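You operate a simulated robot arm through the tools that you are given. There is no shell and no other tool. Be economical: measure what you need, move in short steps, check, and stop when the job is done.

The job below is to be done with a simulated robot arm. You get a single attempt, and the scene is never put back.

## Task
Take the yellow meter with purple band and leave it on the pane of the light box. Take the circle pack in silver with green band and put it on the shelf of the bench with orange legs. Press the blue button marked drop two times. Switch the blue switch marked board on. Switch the green switch marked viewer off. Take the plain paper round with white tab and leave it on the medium blue paper round with green tab. Fetch the violet circle pack with yellow band and set it on the medium green paper round with green tab. Take the tall stack of violet plates and leave it on the large blue plate with green band. Do these in any order.

It is judged by the outcome, as a careful person would: the job done as asked, and still so three seconds after it is handed in. It fails if anything else is knocked over, pushed out of place, dropped, spilled or broken.

## Robot
A 7-joint arm with a four-finger gripper on a trunk, on a base that drives. Base frame: it is fixed to the floor where the robot stands at the start and does not move with it; the origin is under the middle of the robot, x ahead of it, y to its left, z up; the surface under the hand at the start is at about z = 0.84. Readings come in m, degrees, newtons and seconds.
Its first joint turns from -69.0 to 172.0 degrees. Places, roughly: blue button marked drop [0.4, 0.1, 0.9]; blue switch marked board [0.5, -0.3, 0.9]; circle pack in silver with green band [0.75, 0.5, 0.75]; green switch marked viewer [0.4, -0.5, 0.9]; large blue plate with green band (21x21x2 cm) [0.8, -0.6, 0.8]; medium blue paper round with green (18x19x3 cm) [-2.9, -1.4, 0.9]; medium green paper round with gree (18x19x3 cm) [-2.9, -1.1, 0.9]; pane of the light box (24x24 cm) [-1.94, 1.34, 0.92]; plain paper round with white tab [-0.25, -1.25, 0.75]; shelf of the bench with orange legs [-0.1, -1.2, 0.3]; tall stack of violet plates (17x17x6 cm) [-1.1, -1.2, 1.6]; violet circle pack with yellow ban (15x15x8 cm) [-0.8, -1.2, 0.9]; yellow meter with purple band [0.75, 0, 0.75]. Payload 3.67 kg.
The TCP is the grasp point between the finger pads, 0.028 m short of the fingertips. In the tool frame z runs along the fingers and y along their closing line. The gripper opens to 0.112 m. The gripper's body begins 0.073 m behind the TCP.
Orientation is that of the tool frame in the base frame, as [roll, pitch, yaw] about the fixed x, y, z axes, in that order (R = Rz(yaw) Ry(pitch) Rx(roll)). With the fingers straight down and closing along the base's y, the tool's x points along the base's -x, its y along +y and its z along -z.

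## Interface
- The arm moves only by the tool send_rows. Its argument "moves" is a list of rows, each a list of 7 numbers: the closure, from 0 (fully open) to 1 (shut), then the shift along the tool's x, y, z in m, then the turn, a rotation vector about the tool's x, y, z in degrees. In form: [[fingers, dx, dy, dz, rx, ry, rz], ...]. A call has 1 to 20 rows; each row is the pose to reach, as a shift and turn from the pose commanded when the call began, along the tool's axes at that moment. Each row takes 0.2 s and may step no farther than 0.05 m and 8.6 degrees from the row before; otherwise, or with a gripper value out of range, the whole call is refused. A pose out of reach is approached as far as the arm can. The call stops where the force on the tool passes 40 N (or 10 N more than at its start, if that is more) or the arm is blocked; 0.2 s more then pass. The fingers move at their own pace and stop on an object; they squeeze with about 31 N. The grip force told is the motor's: it shows also when the fingers shut on nothing. Time passes only in rows, and 0.2 s behind the last, so rows that repeat a pose let the fingers close. The reply holds the time, the measured pose of the TCP, the force on the tool along the base axes, the opening and the grip force, in the units named above and with some noise, with the torque about the TCP (base axes, N m) and any sound that the robot's microphone picked up, and new pictures: "show" is both (left out), scene, wrist or none.
- Cameras (640 x 400 px; columns grow to the right, rows downward): "scene" is now at [0.1179, -0.0384, 1.4717]; the picture's right is [-0.49, -0.87, -0.00], its down [-0.68, 0.39, -0.63] and it looks along [0.54, -0.31, -0.78] (base axes); focal length 214 px, centre (320, 200). "wrist" rides on the gripper at [0.06, -0.018, -0.104] in the tool frame; the picture's right is [0.29, 0.96, 0.00], its down [-0.80, 0.24, -0.55] and it looks along [-0.53, 0.16, 0.83] (tool axes); focal length 234 px, centre (320, 200). There is no depth. A picture from a camera that has moved, and an enlarged one, comes with that camera's place and axes in the base frame and with its lens.
- slide_trunk(by): slides the trunk up (or, below 0, down) by that many m; the arm and the scene camera ride with it, the base frame stays. It gives what a move gives, with no picture.
- base_move(legs): drives the robot by 1 to 6 legs, each [ahead, turn to the left] in m and degrees, along the robot's own axes; the way and the turn of a leg run together, so that a leg with both is an arc; at most 1.5 m and 180 degrees a leg. The arm and the cameras ride along, it lands a little off, and it stops where it bumps. It gives what a move gives, and a new picture of the scene camera.
- aim_head(pan, tilt): turns the head with the scene camera to pan (to the left, within 86 degrees either way) and tilt (down, from -29 to 69), counted from straight ahead of the robot. It gives what a move gives, and a new picture of the scene camera.
- zoom(camera, box): a new picture of the part [left, top, right, bottom] of that camera's present view, enlarged. No time passes.
- close_job(): hands the job in; it is judged then, once.

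Go step by step. Nothing tells you exact positions but the pictures and the camera data: compare them with the known pose of the tool, close in by small moves and look again before you grip or let go. The budget is 196 turns and 260 pictures, counting those below and the enlarged ones. Unless the task says otherwise, let go and move clear before handing in, and close with one line.

The tools are called as a command line: name --pt "numbers of a row" for each row, then --argument value for the rest, lists and objects as JSON in quotes. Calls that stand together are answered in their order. send_rows: Moves the arm, as the interface text tells. Its arguments: {"type":"object","properties":{"moves":{"type":"array"},"show":{"type":"string","enum":["both","scene","wrist","none"]}},"required":["moves"]} The other tools are called the same way: slide_trunk (by) slides the trunk up or down; base_move (legs) drives the base; aim_head (pan, tilt) turns the head that bears the scene camera; zoom (camera, box) takes an enlarged picture of a part of a camera's view; close_job () hands the job in.

At the start:

```text
t: 0.0
tool_pos: [0.4534, -0.5781, 1.2145]
ee_rot: [-180.0, 0.0, 180.0]
ft_force: [-1.1, -0.4, -0.4]
moment: [0.02, 0.02, 0.0]
finger_gap: 0.1121
grasp_force: 0.0
trunk travel left (down, up): [-0.625, 0.215]
robot x, y, heading: [-0.0017, 0.0014, -0.3]
head pan, tilt: [-29.6, 51.3]
```

scene: 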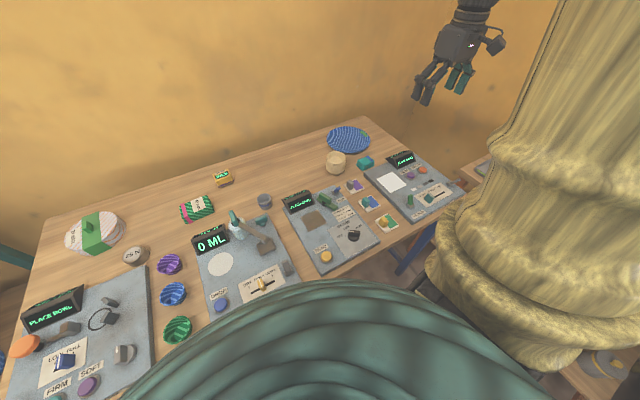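
wrist: 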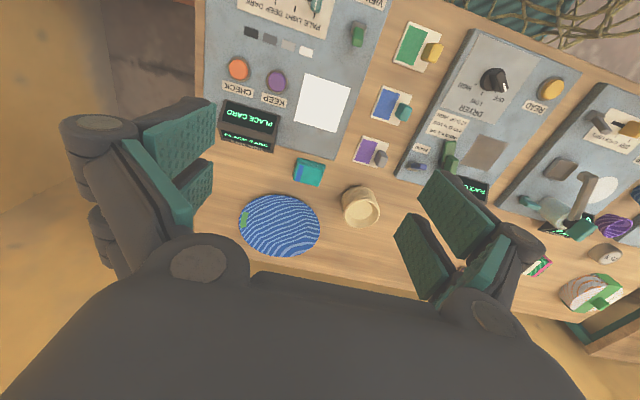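

I see the front bench with its panels and the blue plate at the far right. I'll look closer at the bench before moving.

zoom --camera "scene" --box '[0, 180, 240, 400]'

zoom --camera "scene" --box '[180, 120, 480, 310]'

zoom --camera "wrist" --box '[200, 0, 640, 280]'

```text
1.82 times, centred on (120, 290) of scene
camera zoom: at [0.1179, -0.0384, 1.4717], right [-0.49, -0.87, 0.0], down [-0.68, 0.39, -0.63], along [0.54, -0.31, -0.78], focal length 390 px, centre (684, 36)
```

zoom: 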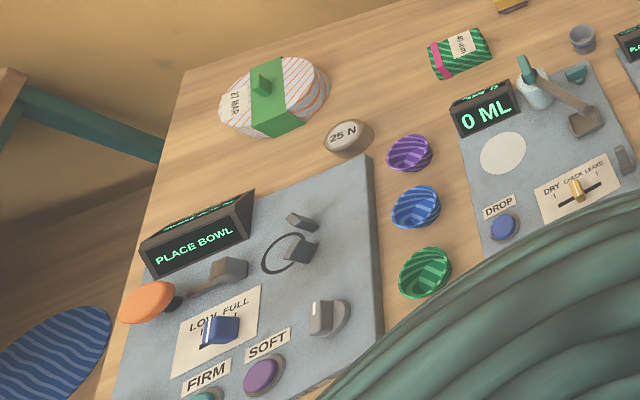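

```text
2.11 times, centred on (330, 215) of scene
camera zoom: at [0.1179, -0.0384, 1.4717], right [-0.49, -0.87, 0.0], down [-0.68, 0.39, -0.63], along [0.54, -0.31, -0.78], focal length 452 px, centre (299, 168)
```

zoom: 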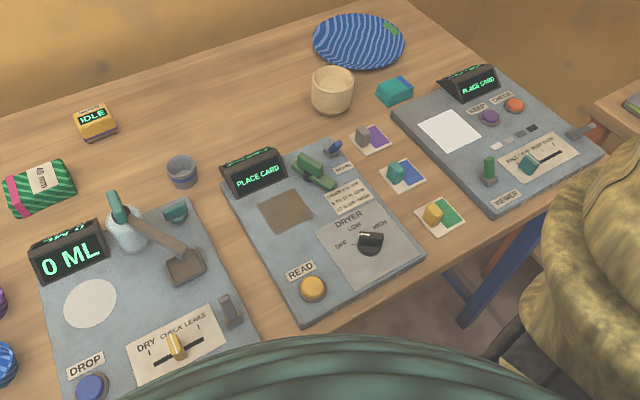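

```text
1.43 times, centred on (420, 140) of wrist
camera zoom: at [0.393, -0.5961, 1.3181], right [-0.29, 0.96, 0.0], down [0.8, 0.24, 0.55], along [0.53, 0.16, -0.83], focal length 334 px, centre (177, 286)
```

zoom: 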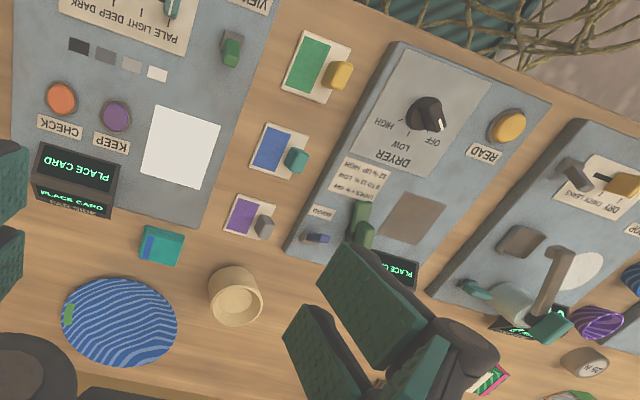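

Next I zoom in tightly on the two switches and the drop button to see how they work.

zoom --camera "wrist" --box '[330, 0, 400, 44]'

zoom --camera "wrist" --box '[390, 120, 480, 176]'

zoom --camera "scene" --box '[300, 170, 380, 220]'

zoom --camera "scene" --box '[390, 180, 470, 230]'

```text
9.09 times, centred on (365, 22) of wrist
camera zoom: at [0.393, -0.5961, 1.3181], right [-0.29, 0.96, 0.0], down [0.8, 0.24, 0.55], along [0.53, 0.16, -0.83], focal length 2129 px, centre (-89, 1818)
```

zoom: 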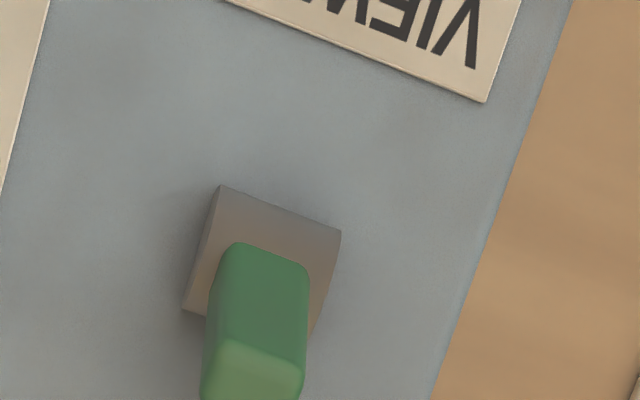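

```text
7.11 times, centred on (435, 148) of wrist
camera zoom: at [0.393, -0.5961, 1.3181], right [-0.29, 0.96, 0.0], down [0.8, 0.24, 0.55], along [0.53, 0.16, -0.83], focal length 1665 px, centre (-498, 570)
```

zoom: 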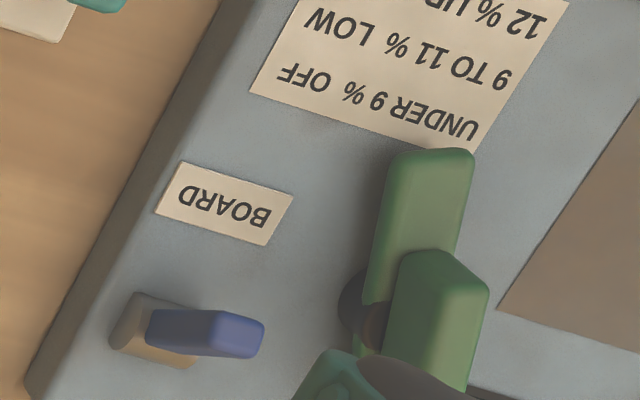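

```text
8.00 times, centred on (340, 195) of scene
camera zoom: at [0.1179, -0.0384, 1.4717], right [-0.49, -0.87, 0.0], down [-0.68, 0.39, -0.63], along [0.54, -0.31, -0.78], focal length 1716 px, centre (160, 240)
```

zoom: 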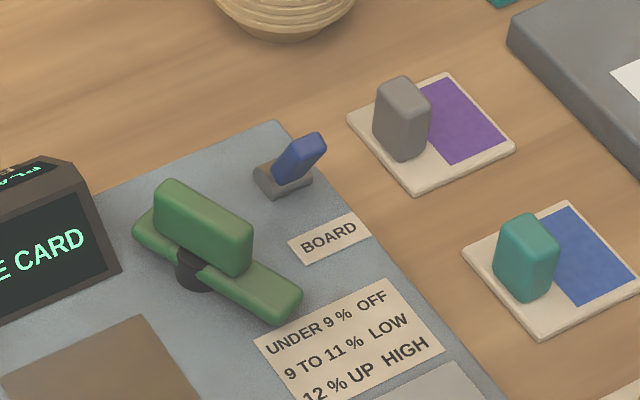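

```text
8.00 times, centred on (430, 205) of scene
camera zoom: at [0.1179, -0.0384, 1.4717], right [-0.49, -0.87, 0.0], down [-0.68, 0.39, -0.63], along [0.54, -0.31, -0.78], focal length 1716 px, centre (-560, 160)
```

zoom: 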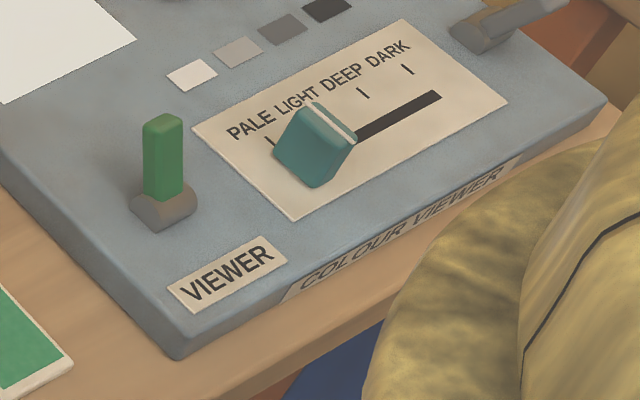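

Both switches are toggles: the board lever leans towards the robot (about 0.522,-0.346,0.91) and the viewer lever leans away (about 0.374,-0.54,0.91). I'll close the fingers and come down just beyond the viewer lever.

send_rows --pt "1 0.02 0.02 0.045 0 0 0" --pt "1 0.038 0.036 0.085 0 0 0" --pt "1 0.038 0.036 0.13 0 0 0" --pt "1 0.038 0.036 0.175 0 0 0" --pt "1 0.038 0.036 0.22 0 0 0" --pt "1 0.038 0.036 0.255 0 0 0" --pt "1 0.038 0.036 0.255 0 0 0"

```text
refused: row 1 steps farther than a row can; nothing moved
```

send_rows --pt "1 0.02 0.02 0.04 0 0 0" --pt "1 0.038 0.036 0.08 0 0 0" --pt "1 0.038 0.036 0.125 0 0 0" --pt "1 0.038 0.036 0.17 0 0 0" --pt "1 0.038 0.036 0.215 0 0 0" --pt "1 0.038 0.036 0.255 0 0 0" --pt "1 0.038 0.036 0.255 0 0 0"

```text
t: 1.6
tool_pos: [0.4136, -0.5409, 0.9591]
ee_rot: [-179.9, 0.1, 179.9]
ft_force: [0.1, 0.2, 0.9]
moment: [-0.03, 0.01, -0.01]
finger_gap: 0.0001
grasp_force: 31.0
trunk travel left (down, up): [-0.625, 0.215]
robot x, y, heading: [-0.0021, 0.0016, 0.1]
head pan, tilt: [-29.6, 51.3]
camera scene: at [0.1168, -0.0371, 1.4719], right [-0.49, -0.87, 0.0], down [-0.68, 0.38, -0.63], along [0.54, -0.31, -0.78], focal length 214 px, centre (320, 200)
camera wrist: at [0.3534, -0.5595, 1.0627], right [-0.29, 0.96, 0.0], down [0.8, 0.24, 0.55], along [0.53, 0.16, -0.83], focal length 234 px, centre (320, 200)
```

scene: 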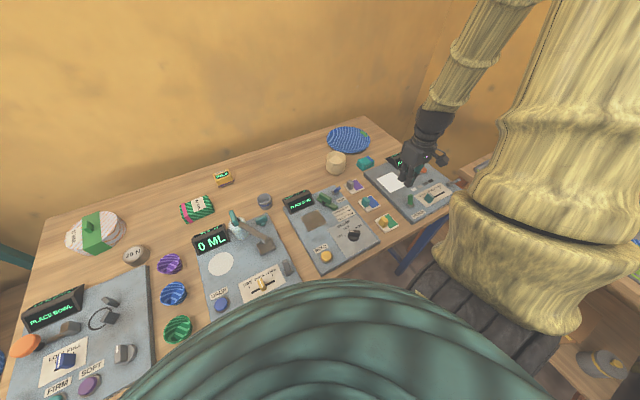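
wrist: 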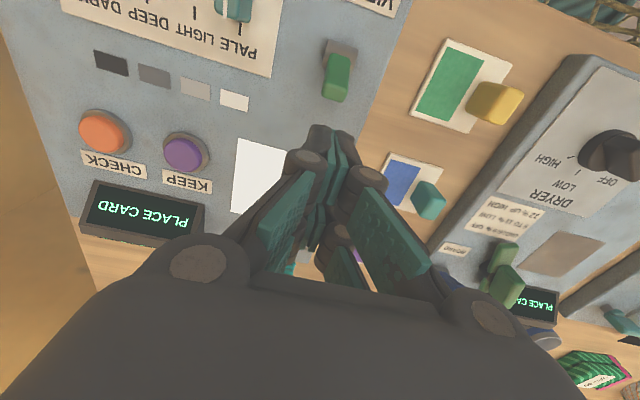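

The lever sits just ahead of the fingers at y≈-0.545. I go down and push it towards the robot.

send_rows --pt "1 0 -0.004 0.04 0 0 0" --pt "1 0.02 -0.004 0.043 0 0 0" --pt "1 0.04 -0.004 0.043 0 0 0" --pt "1 0.06 -0.004 0.043 0 0 0" --pt "1 0.075 -0.004 0.041 0 0 0" --pt "1 0.085 -0.004 0.041 0 0 0" --pt "1 0.06 -0.004 0.03 0 0 0" --pt "1 0.06 -0.004 -0.01 0 0 0" --pt "1 0.06 -0.004 -0.055 0 0 0"

```text
t: 2.5
tool_pos: [0.376, -0.5453, 0.9179]
ee_rot: [-179.8, 0.8, -179.8]
ft_force: [10.0, 1.0, 0.3]
moment: [0.05, -0.31, -0.12]
finger_gap: 0.0
grasp_force: 35.9
trunk travel left (down, up): [-0.625, 0.215]
robot x, y, heading: [-0.0021, -0.0007, -0.0]
head pan, tilt: [-29.6, 51.3]
heard: click
stopped in row 4: the force on the tool passed its limit at 53 N (the readings are from after the stop); the commanded pose is now the measured one
camera scene: at [0.1178, -0.039, 1.4716], right [-0.49, -0.87, 0.0], down [-0.68, 0.38, -0.63], along [0.55, -0.31, -0.78], focal length 214 px, centre (320, 200)
camera wrist: at [0.3144, -0.5627, 1.0209], right [-0.29, 0.96, -0.01], down [0.79, 0.25, 0.56], along [0.54, 0.16, -0.83], focal length 234 px, centre (320, 200)
```

scene: 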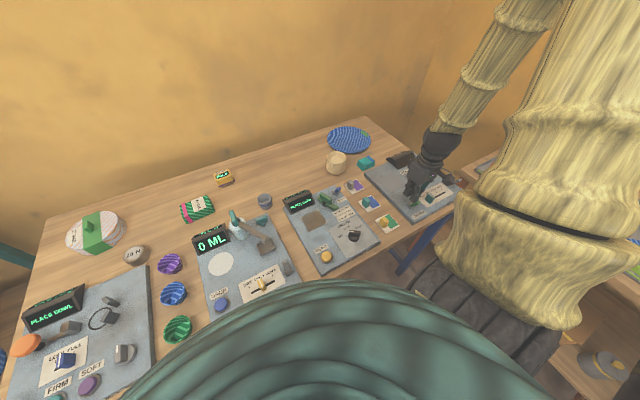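
wrist: 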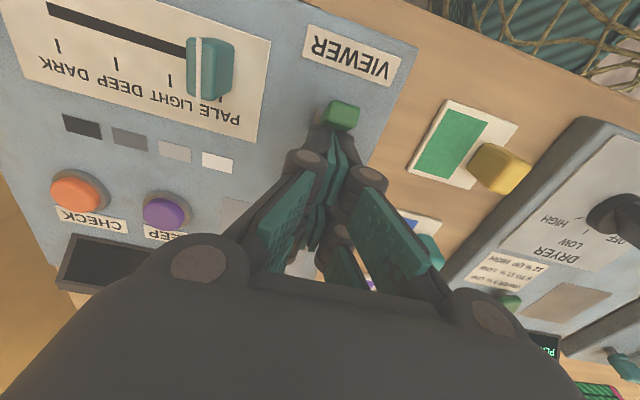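

The viewer clicked and its display went dark, so it's off. Now I back away, rise and go to just before the board lever.

send_rows --pt "1 -0.02 0 -0.01 0 0 0" --pt "1 -0.03 0 -0.05 0 0 0" --pt "1 -0.03 0.02 -0.09 0 0 0" --pt "1 -0.05 0.06 -0.09 0 0 0" --pt "1 -0.07 0.1 -0.09 0 0 0" --pt "1 -0.09 0.14 -0.09 0 0 0" --pt "1 -0.1 0.18 -0.09 0 0 0" --pt "1 -0.104 0.195 -0.07 0 0 0" --pt "1 -0.104 0.195 -0.045 0 0 0" --pt "1 -0.104 0.195 -0.045 0 0 0"

```text
t: 4.7
tool_pos: [0.4761, -0.3492, 0.9642]
ee_rot: [-179.8, 0.8, -179.7]
ft_force: [-0.9, 0.8, 0.6]
moment: [0.01, -0.02, 0.0]
finger_gap: 0.0
grasp_force: 35.6
trunk travel left (down, up): [-0.625, 0.215]
robot x, y, heading: [0.002, -0.0006, 0.2]
head pan, tilt: [-29.6, 51.3]
camera scene: at [0.1176, -0.0376, 1.4718], right [-0.49, -0.87, 0.0], down [-0.68, 0.38, -0.63], along [0.55, -0.31, -0.78], focal length 214 px, centre (320, 200)
camera wrist: at [0.4158, -0.3671, 1.0668], right [-0.29, 0.96, -0.01], down [0.79, 0.25, 0.56], along [0.54, 0.16, -0.83], focal length 234 px, centre (320, 200)
```

scene: 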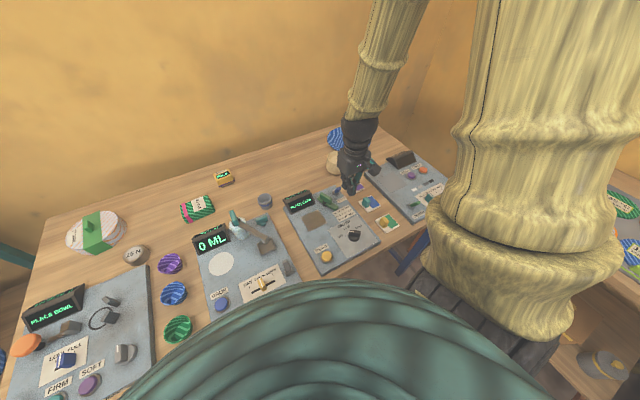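
wrist: 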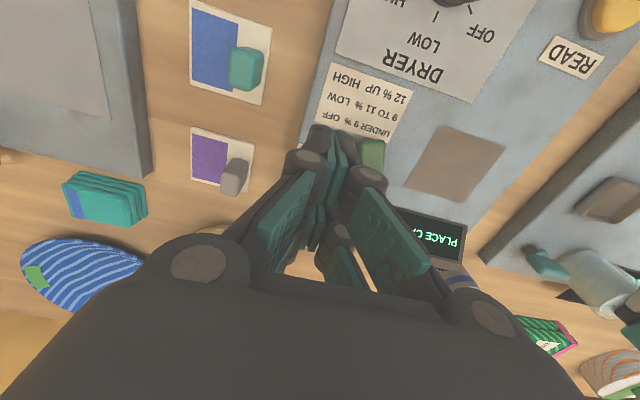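

zoom --camera "scene" --box '[305, 160, 385, 210]'

zoom --camera "wrist" --box '[270, 110, 430, 210]'

```text
8.00 times, centred on (345, 185) of scene
camera zoom: at [0.1176, -0.0376, 1.4718], right [-0.49, -0.87, 0.0], down [-0.68, 0.38, -0.63], along [0.55, -0.31, -0.78], focal length 1716 px, centre (120, 320)
```

zoom: 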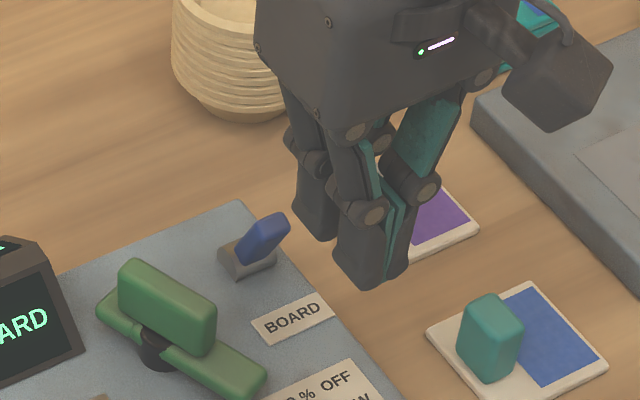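

```text
4.00 times, centred on (350, 160) of wrist
camera zoom: at [0.4158, -0.3671, 1.0668], right [-0.29, 0.96, -0.01], down [0.79, 0.25, 0.56], along [0.54, 0.16, -0.83], focal length 937 px, centre (200, 360)
```

zoom: 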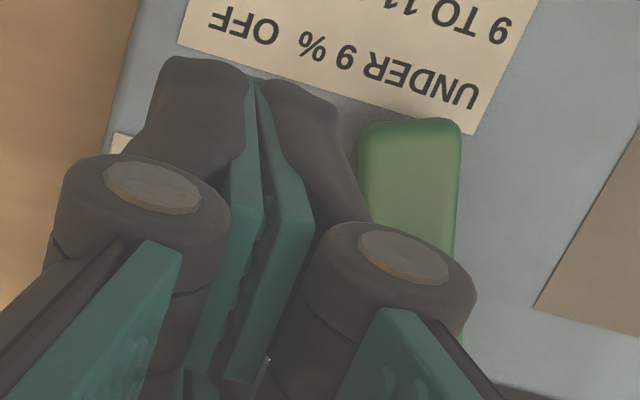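

The fingers are lined up with the lever at the robot's side of it. I lower and push away from the robot.

send_rows --pt "1 0 -0.004 0.04 0 0 0" --pt "1 -0.01 -0.004 0.047 0 0 0" --pt "1 -0.03 -0.004 0.047 0 0 0" --pt "1 -0.045 -0.004 0.047 0 0 0" --pt "1 -0.06 -0.004 0.047 0 0 0" --pt "1 -0.07 -0.004 0.047 0 0 0" --pt "1 -0.08 -0.004 0.047 0 0 0"

```text
t: 5.9
tool_pos: [0.5243, -0.3526, 0.9164]
ee_rot: [-180.0, -0.4, -180.0]
ft_force: [-14.4, -6.0, 13.7]
moment: [0.04, 0.06, -0.15]
finger_gap: 0.0061
grasp_force: 36.4
trunk travel left (down, up): [-0.625, 0.215]
robot x, y, heading: [-0.0001, -0.0005, 0.0]
head pan, tilt: [-29.6, 51.3]
heard: click
stopped in row 5: the force on the tool passed its limit at 50 N (the readings are from after the stop); the commanded pose is now the measured one
camera scene: at [0.1166, -0.0376, 1.4723], right [-0.49, -0.87, 0.0], down [-0.68, 0.38, -0.63], along [0.54, -0.31, -0.78], focal length 214 px, centre (320, 200)
camera wrist: at [0.465, -0.3713, 1.0205], right [-0.29, 0.96, 0.0], down [0.8, 0.24, 0.55], along [0.53, 0.16, -0.84], focal length 234 px, centre (320, 200)
```

scene: 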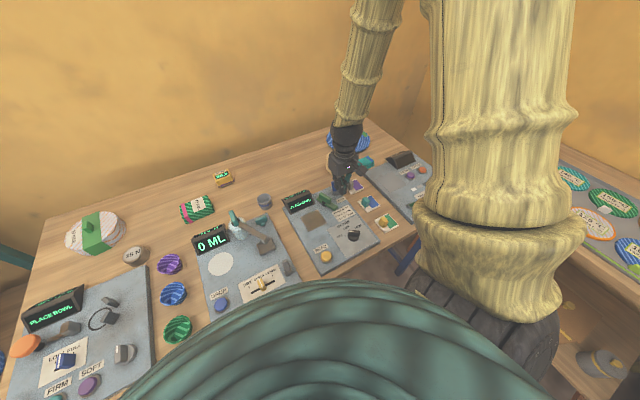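
wrist: 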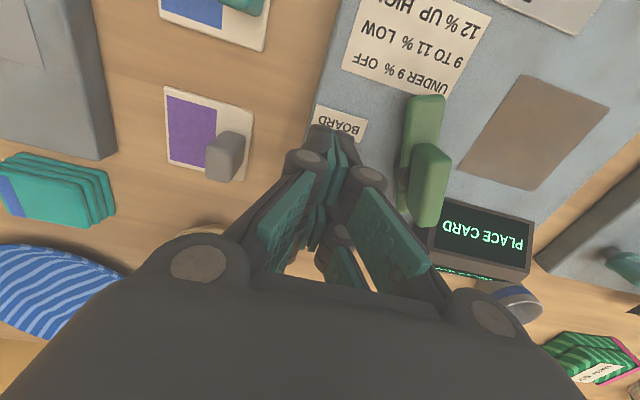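

The board clicked. I back off, rise and go over the drop button for a look.

send_rows --pt "1 0.03 0 -0.005 0 0 0" --pt "1 0.035 0 -0.05 0 0 0" --pt "1 0.04 0 -0.095 0 0 0" --pt "1 0.05 0.02 -0.135 0 0 0" --pt "1 0.06 0.06 -0.15 0 0 0" --pt "1 0.07 0.105 -0.15 0 0 0" --pt "1 0.08 0.15 -0.15 0 0 0" --pt "1 0.09 0.195 -0.15 0 0 0" --pt "1 0.1 0.24 -0.15 0 0 0" --pt "1 0.105 0.285 -0.15 0 0 0" --pt "1 0.11 0.33 -0.15 0 0 0" --pt "1 0.115 0.375 -0.15 0 0 0" --pt "1 0.12 0.42 -0.15 0 0 0" --pt "1 0.13 0.46 -0.14 0 0 0" --pt "1 0.13 0.46 -0.14 0 0 0"

zoom --camera "scene" --box '[300, 160, 380, 210]'

```text
t: 9.1
tool_pos: [0.3948, 0.1088, 1.0584]
ee_rot: [180.0, -0.2, -179.9]
ft_force: [0.0, -0.2, 0.8]
moment: [-0.02, -0.01, 0.01]
finger_gap: 0.0003
grasp_force: 36.1
out of reach, approached as far as the arm can: row 7, 8, 9
trunk travel left (down, up): [-0.625, 0.215]
robot x, y, heading: [-0.003, 0.0021, -0.0]
head pan, tilt: [-29.6, 51.3]
camera scene: at [0.1162, -0.0386, 1.4703], right [-0.51, -0.86, 0.0], down [-0.68, 0.41, -0.61], along [0.52, -0.31, -0.79], focal length 214 px, centre (320, 200)
camera wrist: at [0.335, 0.0897, 1.1609], right [-0.29, 0.96, 0.0], down [0.8, 0.24, 0.55], along [0.53, 0.16, -0.83], focal length 234 px, centre (320, 200)
```

scene: 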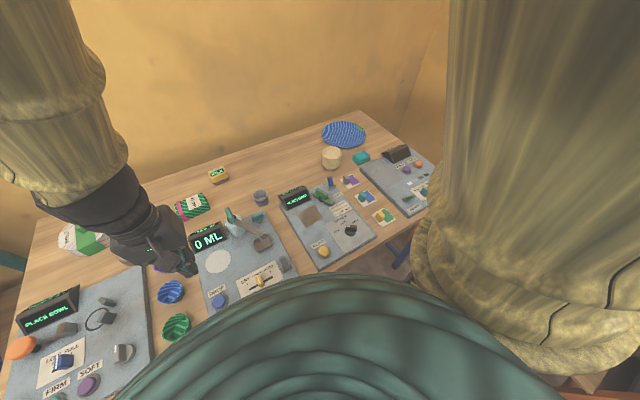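
wrist: 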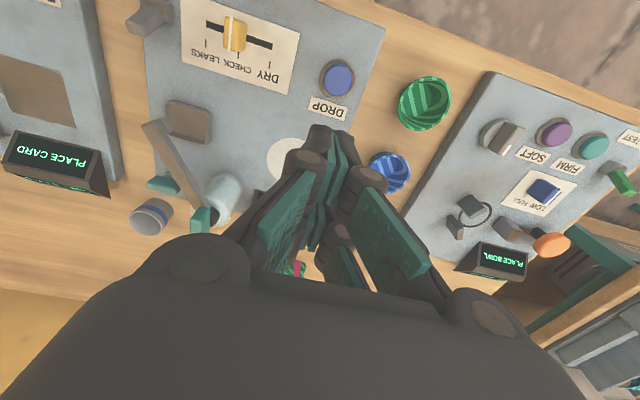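

```text
8.00 times, centred on (340, 185) of scene
camera zoom: at [0.1162, -0.0386, 1.4703], right [-0.51, -0.86, 0.0], down [-0.68, 0.41, -0.61], along [0.52, -0.31, -0.79], focal length 1716 px, centre (160, 320)
```

zoom: 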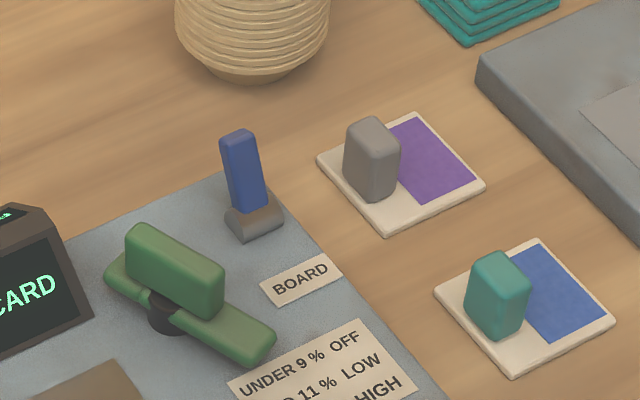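

The board lever is now on. The button is at about (0.358, 0.118, 0.88), close to the inner reach limit, so I back the base a little.

base_move --legs '[[-0.07, 0]]'

```text
t: 10.1
tool_pos: [0.3222, 0.1079, 1.0573]
ee_rot: [-179.9, -0.1, -179.8]
ft_force: [-1.1, 0.4, 0.5]
moment: [0.04, -0.08, 0.02]
finger_gap: 0.0
grasp_force: 36.0
trunk travel left (down, up): [-0.625, 0.215]
robot x, y, heading: [-0.069, 0.0022, 0.0]
head pan, tilt: [-29.6, 51.3]
camera scene: at [0.0431, -0.0395, 1.4703], right [-0.52, -0.86, 0.0], down [-0.68, 0.41, -0.61], along [0.52, -0.31, -0.79], focal length 214 px, centre (320, 200)
```

scene: 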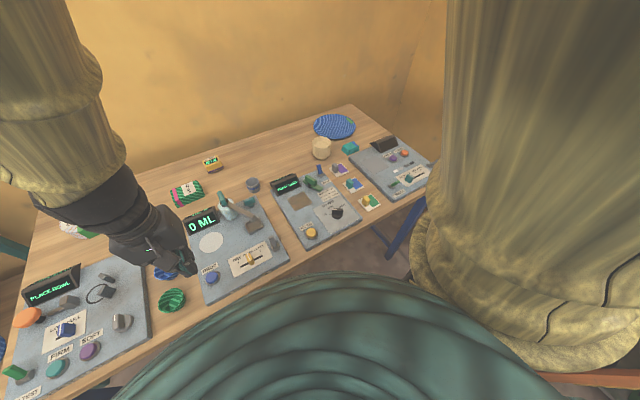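

send_rows --pt "1 -0.02 0.005 0.035 0 0 0" --pt "1 -0.036 0.01 0.075 0 0 0" --pt "1 -0.036 0.01 0.105 0 0 0" --pt "1 -0.036 0.01 0.125 0 0 0" --pt "1 -0.036 0.01 0.125 0 0 0"

zoom --camera "scene" --box '[160, 200, 288, 280]'

```text
t: 11.5
tool_pos: [0.3787, 0.1283, 0.9766]
ee_rot: [174.2, 1.0, 178.0]
ft_force: [-0.5, -0.2, 0.8]
moment: [-0.01, 0.0, -0.03]
finger_gap: 0.0
grasp_force: 35.6
trunk travel left (down, up): [-0.625, 0.215]
robot x, y, heading: [-0.0713, -0.0009, 0.2]
head pan, tilt: [-29.6, 51.3]
stopped in row 5: the arm was blocked; the commanded pose is now the measured one
camera scene: at [0.0477, -0.0382, 1.4717], right [-0.49, -0.87, 0.0], down [-0.68, 0.38, -0.63], along [0.54, -0.31, -0.78], focal length 214 px, centre (320, 200)
camera wrist: at [0.3158, 0.1011, 1.0759], right [-0.26, 0.96, 0.09], down [0.79, 0.15, 0.59], along [0.55, 0.23, -0.8], focal length 234 px, centre (320, 200)
```

scene: 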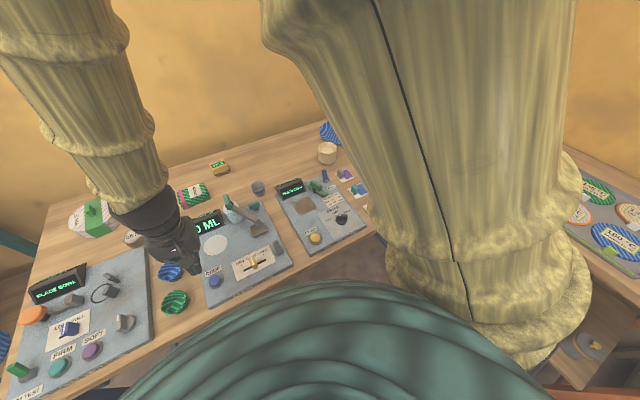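
wrist: 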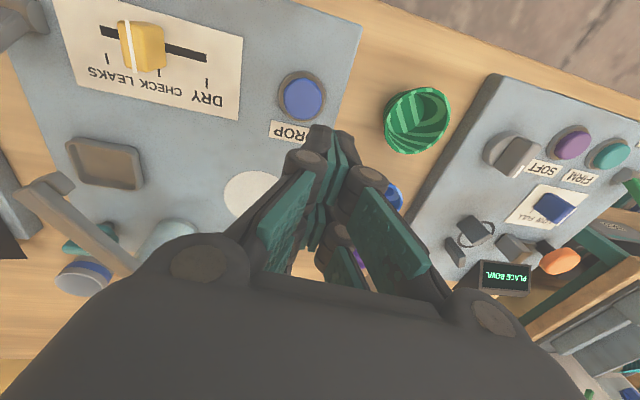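

```text
5.00 times, centred on (224, 240) of scene
camera zoom: at [0.0477, -0.0382, 1.4717], right [-0.49, -0.87, 0.0], down [-0.68, 0.38, -0.63], along [0.54, -0.31, -0.78], focal length 1072 px, centre (800, 0)
```

zoom: 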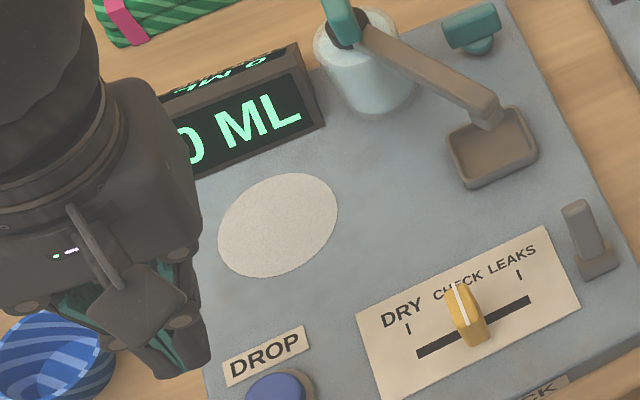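

The arm jammed in a cramped posture, tilting a bit. I'll lift, level the tool, and back the base so the reach is comfortable.

send_rows --pt "1 0 0 -0.03 0 0 0" --pt "1 0 0 -0.07 3 0.5 -1" --pt "1 0 0 -0.11 5.8 1 -2" --pt "1 0 0 -0.11 5.8 1 -2" --show "none"

base_move --legs '[[-0.25, 0]]'

```text
t: 12.5
tool_pos: [0.3774, 0.118, 1.0835]
ee_rot: [-179.9, -0.2, -179.8]
ft_force: [0.5, 0.2, 0.7]
moment: [0.01, 0.0, -0.02]
finger_gap: 0.0002
grasp_force: 35.4
trunk travel left (down, up): [-0.625, 0.215]
robot x, y, heading: [-0.0674, 0.003, -0.1]
head pan, tilt: [-29.6, 51.3]
```

```text
t: 14.3
tool_pos: [0.1291, 0.1178, 1.0846]
ee_rot: [-180.0, 0.0, -179.8]
ft_force: [-0.2, -1.0, -0.3]
moment: [0.03, -0.03, 0.01]
finger_gap: 0.0001
grasp_force: 35.8
trunk travel left (down, up): [-0.625, 0.215]
robot x, y, heading: [-0.3183, -0.0015, 0.2]
head pan, tilt: [-29.6, 51.3]
camera scene: at [-0.2039, -0.043, 1.4722], right [-0.55, -0.83, 0.0], down [-0.65, 0.43, -0.63], along [0.52, -0.35, -0.78], focal length 214 px, centre (320, 200)
```

scene: 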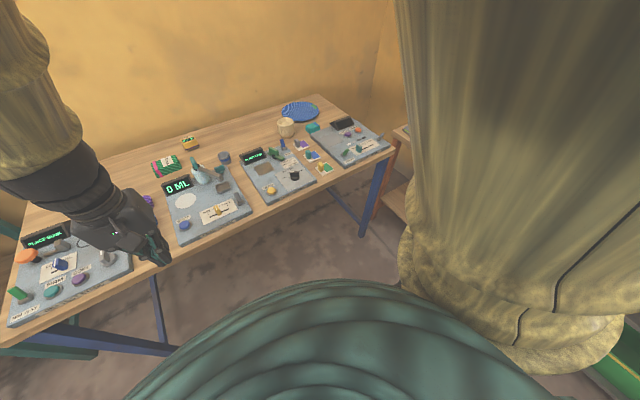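

send_rows --pt "1 -0.045 0 0 0 0 0" --pt "1 -0.09 0 0 0 0 0" --pt "1 -0.135 0 0 0 0 0" --pt "1 -0.18 0 0 0 0 0" --pt "1 -0.215 0 0.01 0 0 0" --pt "1 -0.229 0 0.05 0 0 0" --pt "1 -0.229 0 0.095 0 0 0" --pt "1 -0.229 0 0.135 0 0 0" --pt "1 -0.229 0 0.145 0 0 0" --pt "1 -0.229 0 0.145 0 0 0"

zoom --camera "scene" --box '[120, 140, 280, 240]'

```text
t: 16.8
tool_pos: [0.3735, 0.106, 0.9585]
ee_rot: [176.4, -0.4, 177.8]
ft_force: [0.3, -0.4, 0.1]
moment: [0.03, 0.0, -0.02]
finger_gap: 0.0002
grasp_force: 36.1
trunk travel left (down, up): [-0.625, 0.215]
robot x, y, heading: [-0.3135, -0.002, 0.1]
head pan, tilt: [-29.6, 51.3]
stopped in row 10: the arm was blocked; the commanded pose is now the measured one
camera scene: at [-0.1995, -0.0386, 1.4717], right [-0.49, -0.87, 0.0], down [-0.68, 0.38, -0.63], along [0.54, -0.31, -0.78], focal length 214 px, centre (320, 200)
camera wrist: at [0.3127, 0.0847, 1.0604], right [-0.25, 0.97, 0.06], down [0.81, 0.17, 0.56], along [0.53, 0.19, -0.82], focal length 234 px, centre (320, 200)
```

scene: 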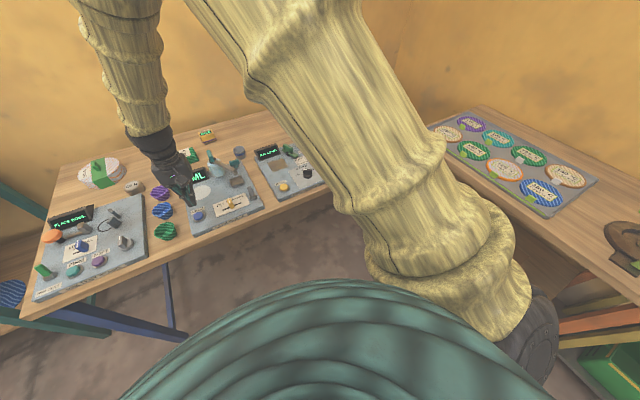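
wrist: 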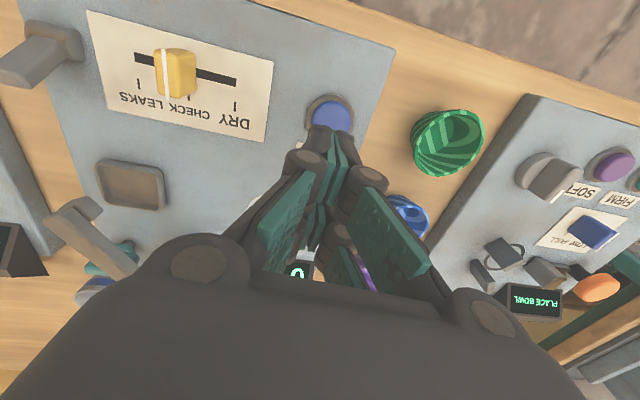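

```text
4.00 times, centred on (200, 190) of scene
camera zoom: at [-0.1995, -0.0386, 1.4717], right [-0.49, -0.87, 0.0], down [-0.68, 0.38, -0.63], along [0.54, -0.31, -0.78], focal length 858 px, centre (800, 240)
```

zoom: 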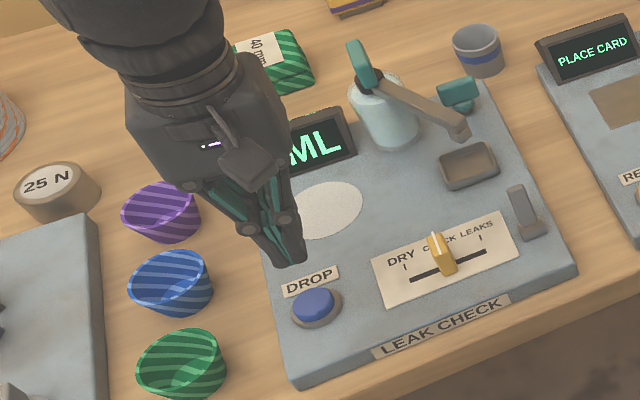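

No contact force, so the elbow posture seems to be the limit, as it has been dragged sideways. I'll lift, bring the hand back to the right where the arm was comfortable, and turn the base instead.

send_rows --pt "1 0 0 -0.04 0 0 0" --pt "1 0 0 -0.08 1.8 0 -1" --pt "1 0.03 0 -0.115 3.6 0 -2.2" --pt "1 0.06 -0.03 -0.13 3.6 0 -2.2" --pt "1 0.09 -0.06 -0.14 3.6 0 -2.2" --pt "1 0.11 -0.1 -0.14 3.6 0 -2.2" --pt "1 0.13 -0.14 -0.14 3.6 0 -2.2" --pt "1 0.14 -0.185 -0.14 3.6 0 -2.2" --pt "1 0.15 -0.23 -0.14 3.6 0 -2.2" --pt "1 0.16 -0.275 -0.14 3.6 0 -2.2" --pt "1 0.17 -0.32 -0.14 3.6 0 -2.2" --pt "1 0.18 -0.365 -0.14 3.6 0 -2.2" --pt "1 0.18 -0.41 -0.14 3.6 0 -2.2" --pt "1 0.18 -0.455 -0.14 3.6 0 -2.2" --pt "1 0.18 -0.455 -0.14 3.6 0 -2.2" --show "scene"

```text
t: 19.9
tool_pos: [0.1745, -0.3481, 1.0708]
ee_rot: [-179.7, -0.2, -180.0]
ft_force: [0.1, 0.0, 0.7]
moment: [-0.03, 0.03, 0.02]
finger_gap: 0.0
grasp_force: 35.4
trunk travel left (down, up): [-0.625, 0.215]
robot x, y, heading: [-0.3157, 0.0003, -0.1]
head pan, tilt: [-29.6, 51.3]
camera scene: at [-0.1995, -0.037, 1.4718], right [-0.49, -0.87, 0.0], down [-0.68, 0.38, -0.63], along [0.54, -0.31, -0.78], focal length 214 px, centre (320, 200)
```

scene: 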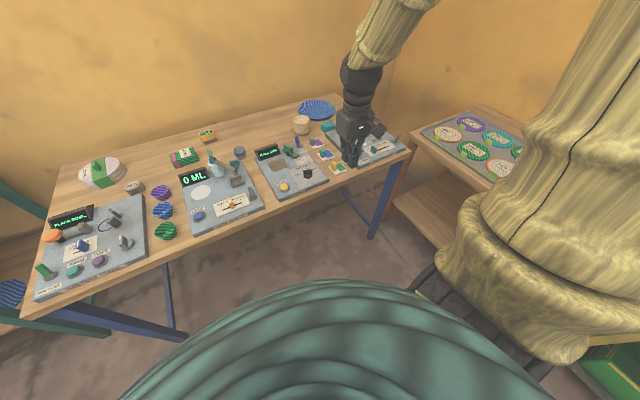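

base_move --legs '[[0, 45]]'

```text
t: 22.4
tool_pos: [0.2794, 0.1008, 1.0716]
ee_rot: [-179.7, -0.2, -135.2]
ft_force: [-0.3, -1.1, 0.6]
moment: [-0.01, 0.01, 0.01]
finger_gap: 0.0
grasp_force: 35.0
trunk travel left (down, up): [-0.625, 0.215]
robot x, y, heading: [-0.3149, -0.0013, 44.6]
head pan, tilt: [-29.6, 51.3]
camera scene: at [-0.2067, 0.0545, 1.4717], right [0.27, -0.96, 0.0], down [-0.75, -0.21, -0.63], along [0.6, 0.17, -0.78], focal length 214 px, centre (320, 200)
```

scene: 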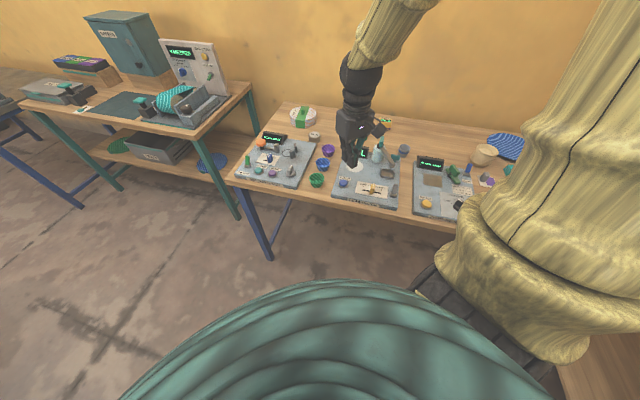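

send_rows --pt "1 -0.03 -0.02 0.01 0 0 0" --pt "1 -0.068 -0.0436 0.02 0 0 0" --pt "1 -0.068 -0.0436 0.06 0 0 0" --pt "1 -0.068 -0.0436 0.1 0 0 0" --pt "1 -0.068 -0.0436 0.135 0 0 0" --pt "1 -0.068 -0.0436 0.135 0 0 0"

zoom --camera "scene" --box '[300, 140, 428, 220]'

```text
t: 23.8
tool_pos: [0.3592, 0.1149, 0.9356]
ee_rot: [-179.7, -0.1, -135.2]
ft_force: [-1.0, -0.3, 0.8]
moment: [0.0, -0.02, 0.0]
finger_gap: 0.0
grasp_force: 35.5
trunk travel left (down, up): [-0.625, 0.215]
robot x, y, heading: [-0.3182, 0.0001, 45.0]
head pan, tilt: [-29.6, 51.3]
camera scene: at [-0.2077, 0.0538, 1.4718], right [0.27, -0.96, 0.0], down [-0.75, -0.21, -0.63], along [0.6, 0.17, -0.78], focal length 214 px, centre (320, 200)
camera wrist: at [0.3285, 0.0594, 1.0397], right [-0.88, 0.48, 0.0], down [0.4, 0.73, 0.55], along [0.27, 0.48, -0.83], focal length 234 px, centre (320, 200)
```

scene: 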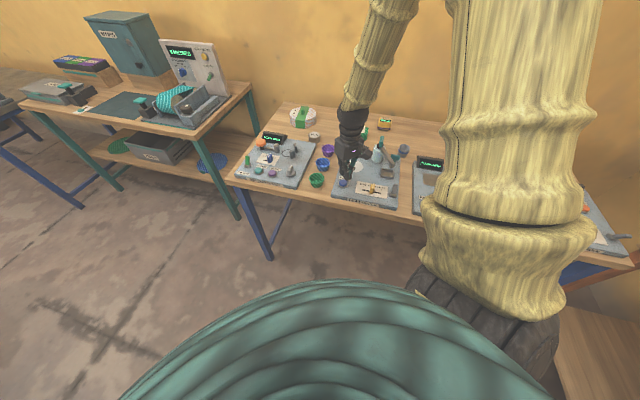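
wrist: 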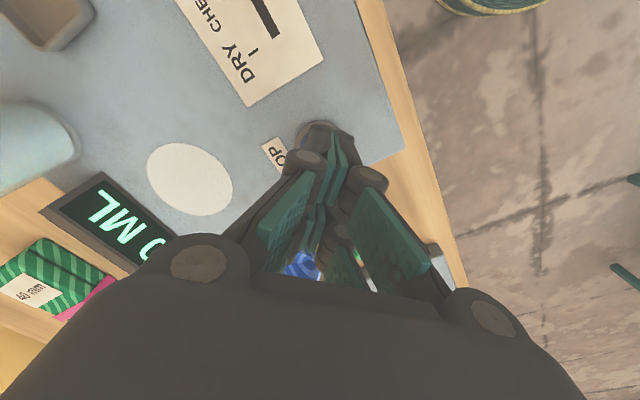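

```text
5.00 times, centred on (364, 180) of scene
camera zoom: at [-0.2077, 0.0538, 1.4718], right [0.27, -0.96, 0.0], down [-0.75, -0.21, -0.63], along [0.6, 0.17, -0.78], focal length 1072 px, centre (100, 300)
```

zoom: 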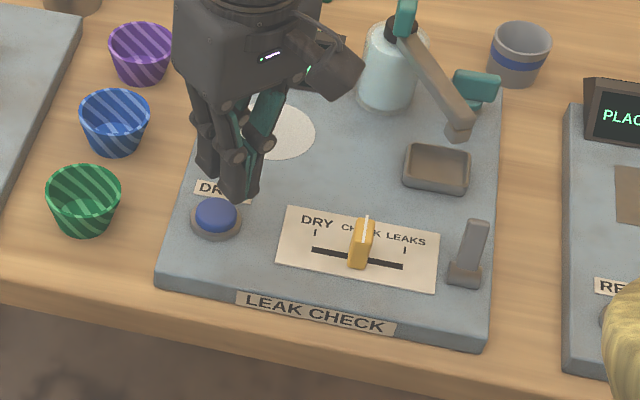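

The fingertips are just above the drop button, slightly off centre; I nudge and press once.

send_rows --pt "1 0 0.007 0 0 0 0" --pt "1 0 0.007 0.02 0 0 0" --pt "1 0 0.007 0.027 0 0 0" --pt "1 0 0.007 0.032 0 0 0" --pt "1 0 0.007 0.036 0 0 0" --pt "1 0 0.007 0.04 0 0 0" --pt "1 0 0.007 0.044 0 0 0" --pt "1 0 0.007 0.048 0 0 0" --show "scene"

```text
t: 25.6
tool_pos: [0.3522, 0.1218, 0.8948]
ee_rot: [-179.5, 0.2, -135.2]
ft_force: [-9.0, -4.1, 31.8]
moment: [-0.13, 0.19, -0.05]
finger_gap: 0.0057
grasp_force: 35.8
trunk travel left (down, up): [-0.625, 0.215]
robot x, y, heading: [-0.3171, 0.0017, 45.0]
head pan, tilt: [-29.6, 51.3]
heard: click
stopped in row 8: the force on the tool passed its limit at 46 N (the readings are from after the stop); the commanded pose is now the measured one
camera scene: at [-0.21, 0.0535, 1.4724], right [0.26, -0.96, 0.0], down [-0.75, -0.21, -0.63], along [0.6, 0.17, -0.78], focal length 214 px, centre (320, 200)
```

scene: 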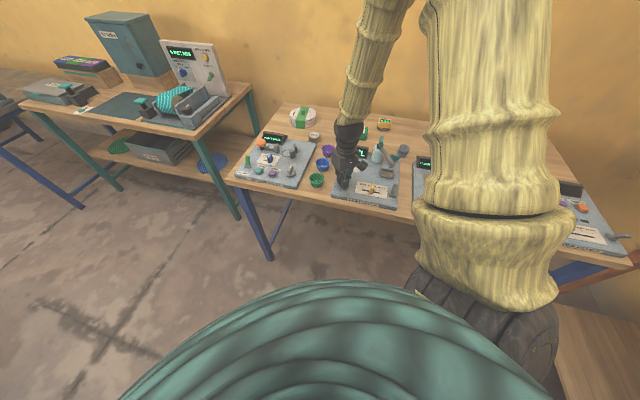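

One click heard. I lift clear to see the counter, then press a second time.

send_rows --pt "1 0 0 -0.02 0 0 0" --pt "1 0 0 -0.035 0 0 0" --pt "1 0 0 -0.035 0 0 0" --show "none"

zoom --camera "scene" --box '[300, 130, 428, 210]'

```text
t: 26.4
tool_pos: [0.3555, 0.1208, 0.9263]
ee_rot: [-179.7, 0.1, -135.2]
ft_force: [-0.4, 0.5, 0.0]
moment: [0.0, -0.02, 0.0]
finger_gap: 0.0001
grasp_force: 35.9
trunk travel left (down, up): [-0.625, 0.215]
robot x, y, heading: [-0.3166, 0.0002, 44.9]
head pan, tilt: [-29.6, 51.3]
```

```text
5.00 times, centred on (364, 170) of scene
camera zoom: at [-0.2061, 0.0541, 1.4716], right [0.26, -0.96, 0.0], down [-0.75, -0.21, -0.62], along [0.6, 0.17, -0.78], focal length 1072 px, centre (100, 350)
```

zoom: 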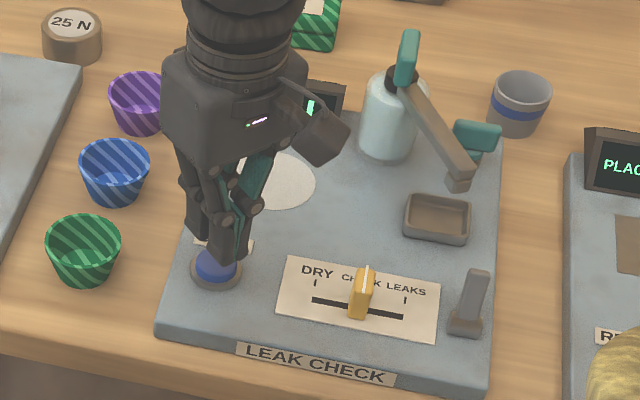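

send_rows --pt "1 0 0.003 0.012 0 0 0" --pt "1 0 0.003 0.02 0 0 0" --pt "1 0 0.003 0.025 0 0 0" --pt "1 0 0.003 0.029 0 0 0" --pt "1 0 0.003 0.033 0 0 0" --pt "1 0 0.003 0.037 0 0 0" --show "none"

```text
t: 27.8
tool_pos: [0.3522, 0.1224, 0.8949]
ee_rot: [-179.5, 0.5, -135.1]
ft_force: [-10.3, -5.4, 34.3]
moment: [-0.18, 0.29, -0.03]
finger_gap: 0.0061
grasp_force: 35.7
trunk travel left (down, up): [-0.625, 0.215]
robot x, y, heading: [-0.315, 0.0016, 45.0]
head pan, tilt: [-29.6, 51.3]
heard: click
stopped in row 6: the force on the tool passed its limit at 44 N (the readings are from after the stop); the commanded pose is now the measured one
```

The second click is heard. I lift clear and look over the room before fetching things.

send_rows --pt "1 0 0 -0.03 0 0 0" --pt "0.5 0 0 -0.07 0 0 0" --pt "0 0 0 -0.11 0 0 0" --pt "0 0.03 0 -0.15 0 0 0" --pt "0 0.07 0 -0.18 0 0 0" --pt "0 0.12 0 -0.2 0 0 0" --show "none"

zoom --camera "scene" --box '[230, 90, 430, 215]'

aim_head --pan 80 --tilt 30

aim_head --pan -86 --tilt 30

```text
refused: row 6 steps farther than a row can; nothing moved
```

```text
3.20 times, centred on (330, 152) of scene
camera zoom: at [-0.2101, 0.0534, 1.4725], right [0.26, -0.96, 0.0], down [-0.75, -0.21, -0.63], along [0.6, 0.17, -0.78], focal length 686 px, centre (288, 352)
```

zoom: 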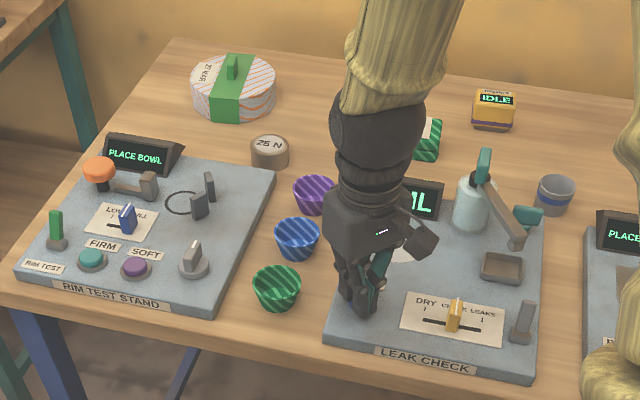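

```text
t: 29.7
tool_pos: [0.3516, 0.1223, 0.8933]
ee_rot: [-179.5, 0.5, -135.1]
ft_force: [-1.4, -7.1, 48.3]
moment: [-0.24, 0.1, 0.03]
finger_gap: 0.0059
grasp_force: 35.8
trunk travel left (down, up): [-0.625, 0.215]
robot x, y, heading: [-0.3184, -0.0032, 44.8]
head pan, tilt: [80.0, 30.0]
camera scene: at [-0.3356, 0.1072, 1.5032], right [0.82, 0.57, 0.0], down [0.29, -0.41, -0.87], along [-0.49, 0.71, -0.5], focal length 214 px, centre (320, 200)
```

scene: 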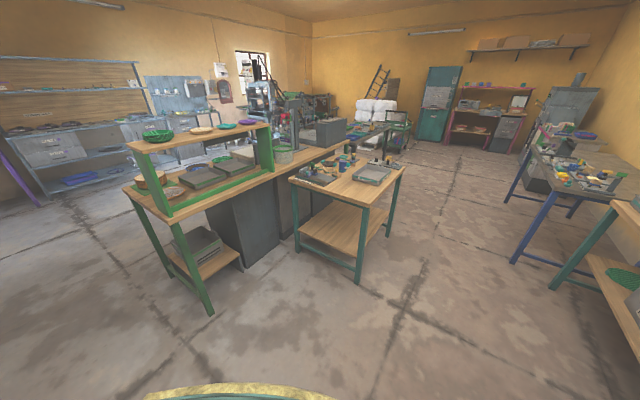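

```text
t: 32.2
tool_pos: [0.3523, 0.1236, 0.8937]
ee_rot: [-179.5, 0.5, -135.2]
ft_force: [2.7, -3.5, 52.1]
moment: [-0.19, -0.04, -0.02]
finger_gap: 0.0059
grasp_force: 36.2
trunk travel left (down, up): [-0.625, 0.215]
robot x, y, heading: [-0.3146, -0.0031, 44.8]
head pan, tilt: [-85.9, 30.0]
camera scene: at [-0.2155, -0.0263, 1.5033], right [-0.66, -0.75, 0.0], down [-0.38, 0.33, -0.87], along [0.65, -0.57, -0.5], focal length 214 px, centre (320, 200)
```

scene: 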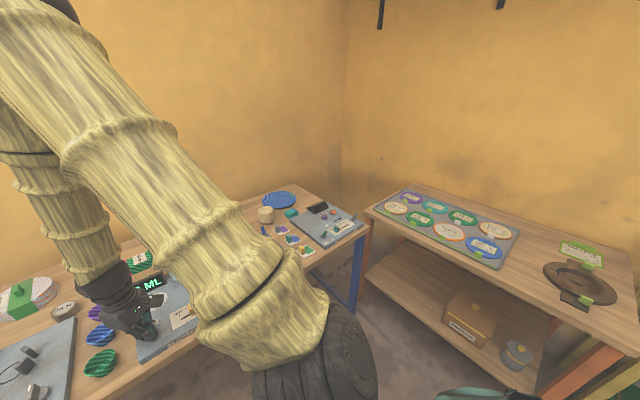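

The button job is done. I lift off, recentre the head, then drive to (0, 0.2) facing the silver pack, whose green handle is at about (0.79, 0.43, 0.86).

send_rows --pt "1 0 0 -0.03 0 0 0" --pt "0.7 0 0 -0.07 0 0 0" --pt "0.3 0 0 -0.11 0 0 0" --pt "0 0.02 0 -0.15 0 0 0" --pt "0 0.05 0 -0.18 0 0 0" --pt "0 0.09 0 -0.21 0 0 0" --pt "0 0.12 0 -0.24 0 0 0" --show "none"

base_move --legs '[[0, -13], [0.374, 0], [0, 18]]'

aim_head --pan -25 --tilt 45

```text
t: 33.8
tool_pos: [0.2646, 0.0416, 1.1328]
ee_rot: [-179.5, 0.4, -135.3]
ft_force: [-1.3, -0.3, 0.0]
moment: [-0.02, -0.08, -0.02]
finger_gap: 0.1121
grasp_force: 0.1
trunk travel left (down, up): [-0.625, 0.215]
robot x, y, heading: [-0.3145, 0.0003, 45.0]
head pan, tilt: [-85.9, 30.0]
```

```text
t: 38.0
tool_pos: [0.5713, 0.2862, 1.1296]
ee_rot: [-179.6, 0.4, -129.9]
ft_force: [0.5, -0.6, 0.6]
moment: [0.02, -0.01, 0.01]
finger_gap: 0.112
grasp_force: 0.1
trunk travel left (down, up): [-0.625, 0.215]
robot x, y, heading: [-0.0102, 0.1897, 50.2]
head pan, tilt: [-85.9, 30.0]
camera scene: at [0.0993, 0.1772, 1.5029], right [-0.58, -0.81, 0.0], down [-0.41, 0.29, -0.87], along [0.7, -0.51, -0.5], focal length 214 px, centre (320, 200)
```

scene: 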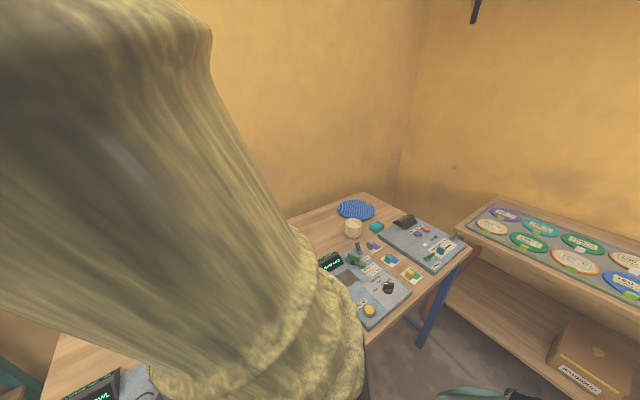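

```text
t: 39.3
tool_pos: [0.5699, 0.2861, 1.131]
ee_rot: [-179.6, 0.4, -130.0]
ft_force: [-0.7, 0.5, -0.4]
moment: [-0.03, 0.02, -0.03]
finger_gap: 0.1121
grasp_force: 0.0
trunk travel left (down, up): [-0.625, 0.215]
robot x, y, heading: [-0.0127, 0.1899, 50.4]
head pan, tilt: [-25.0, 45.0]
camera scene: at [0.0998, 0.2638, 1.4805], right [0.42, -0.91, 0.0], down [-0.64, -0.3, -0.71], along [0.64, 0.3, -0.71], focal length 214 px, centre (320, 200)
```

scene: 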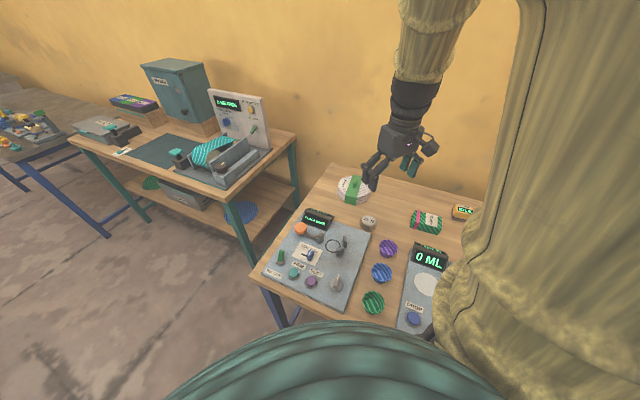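

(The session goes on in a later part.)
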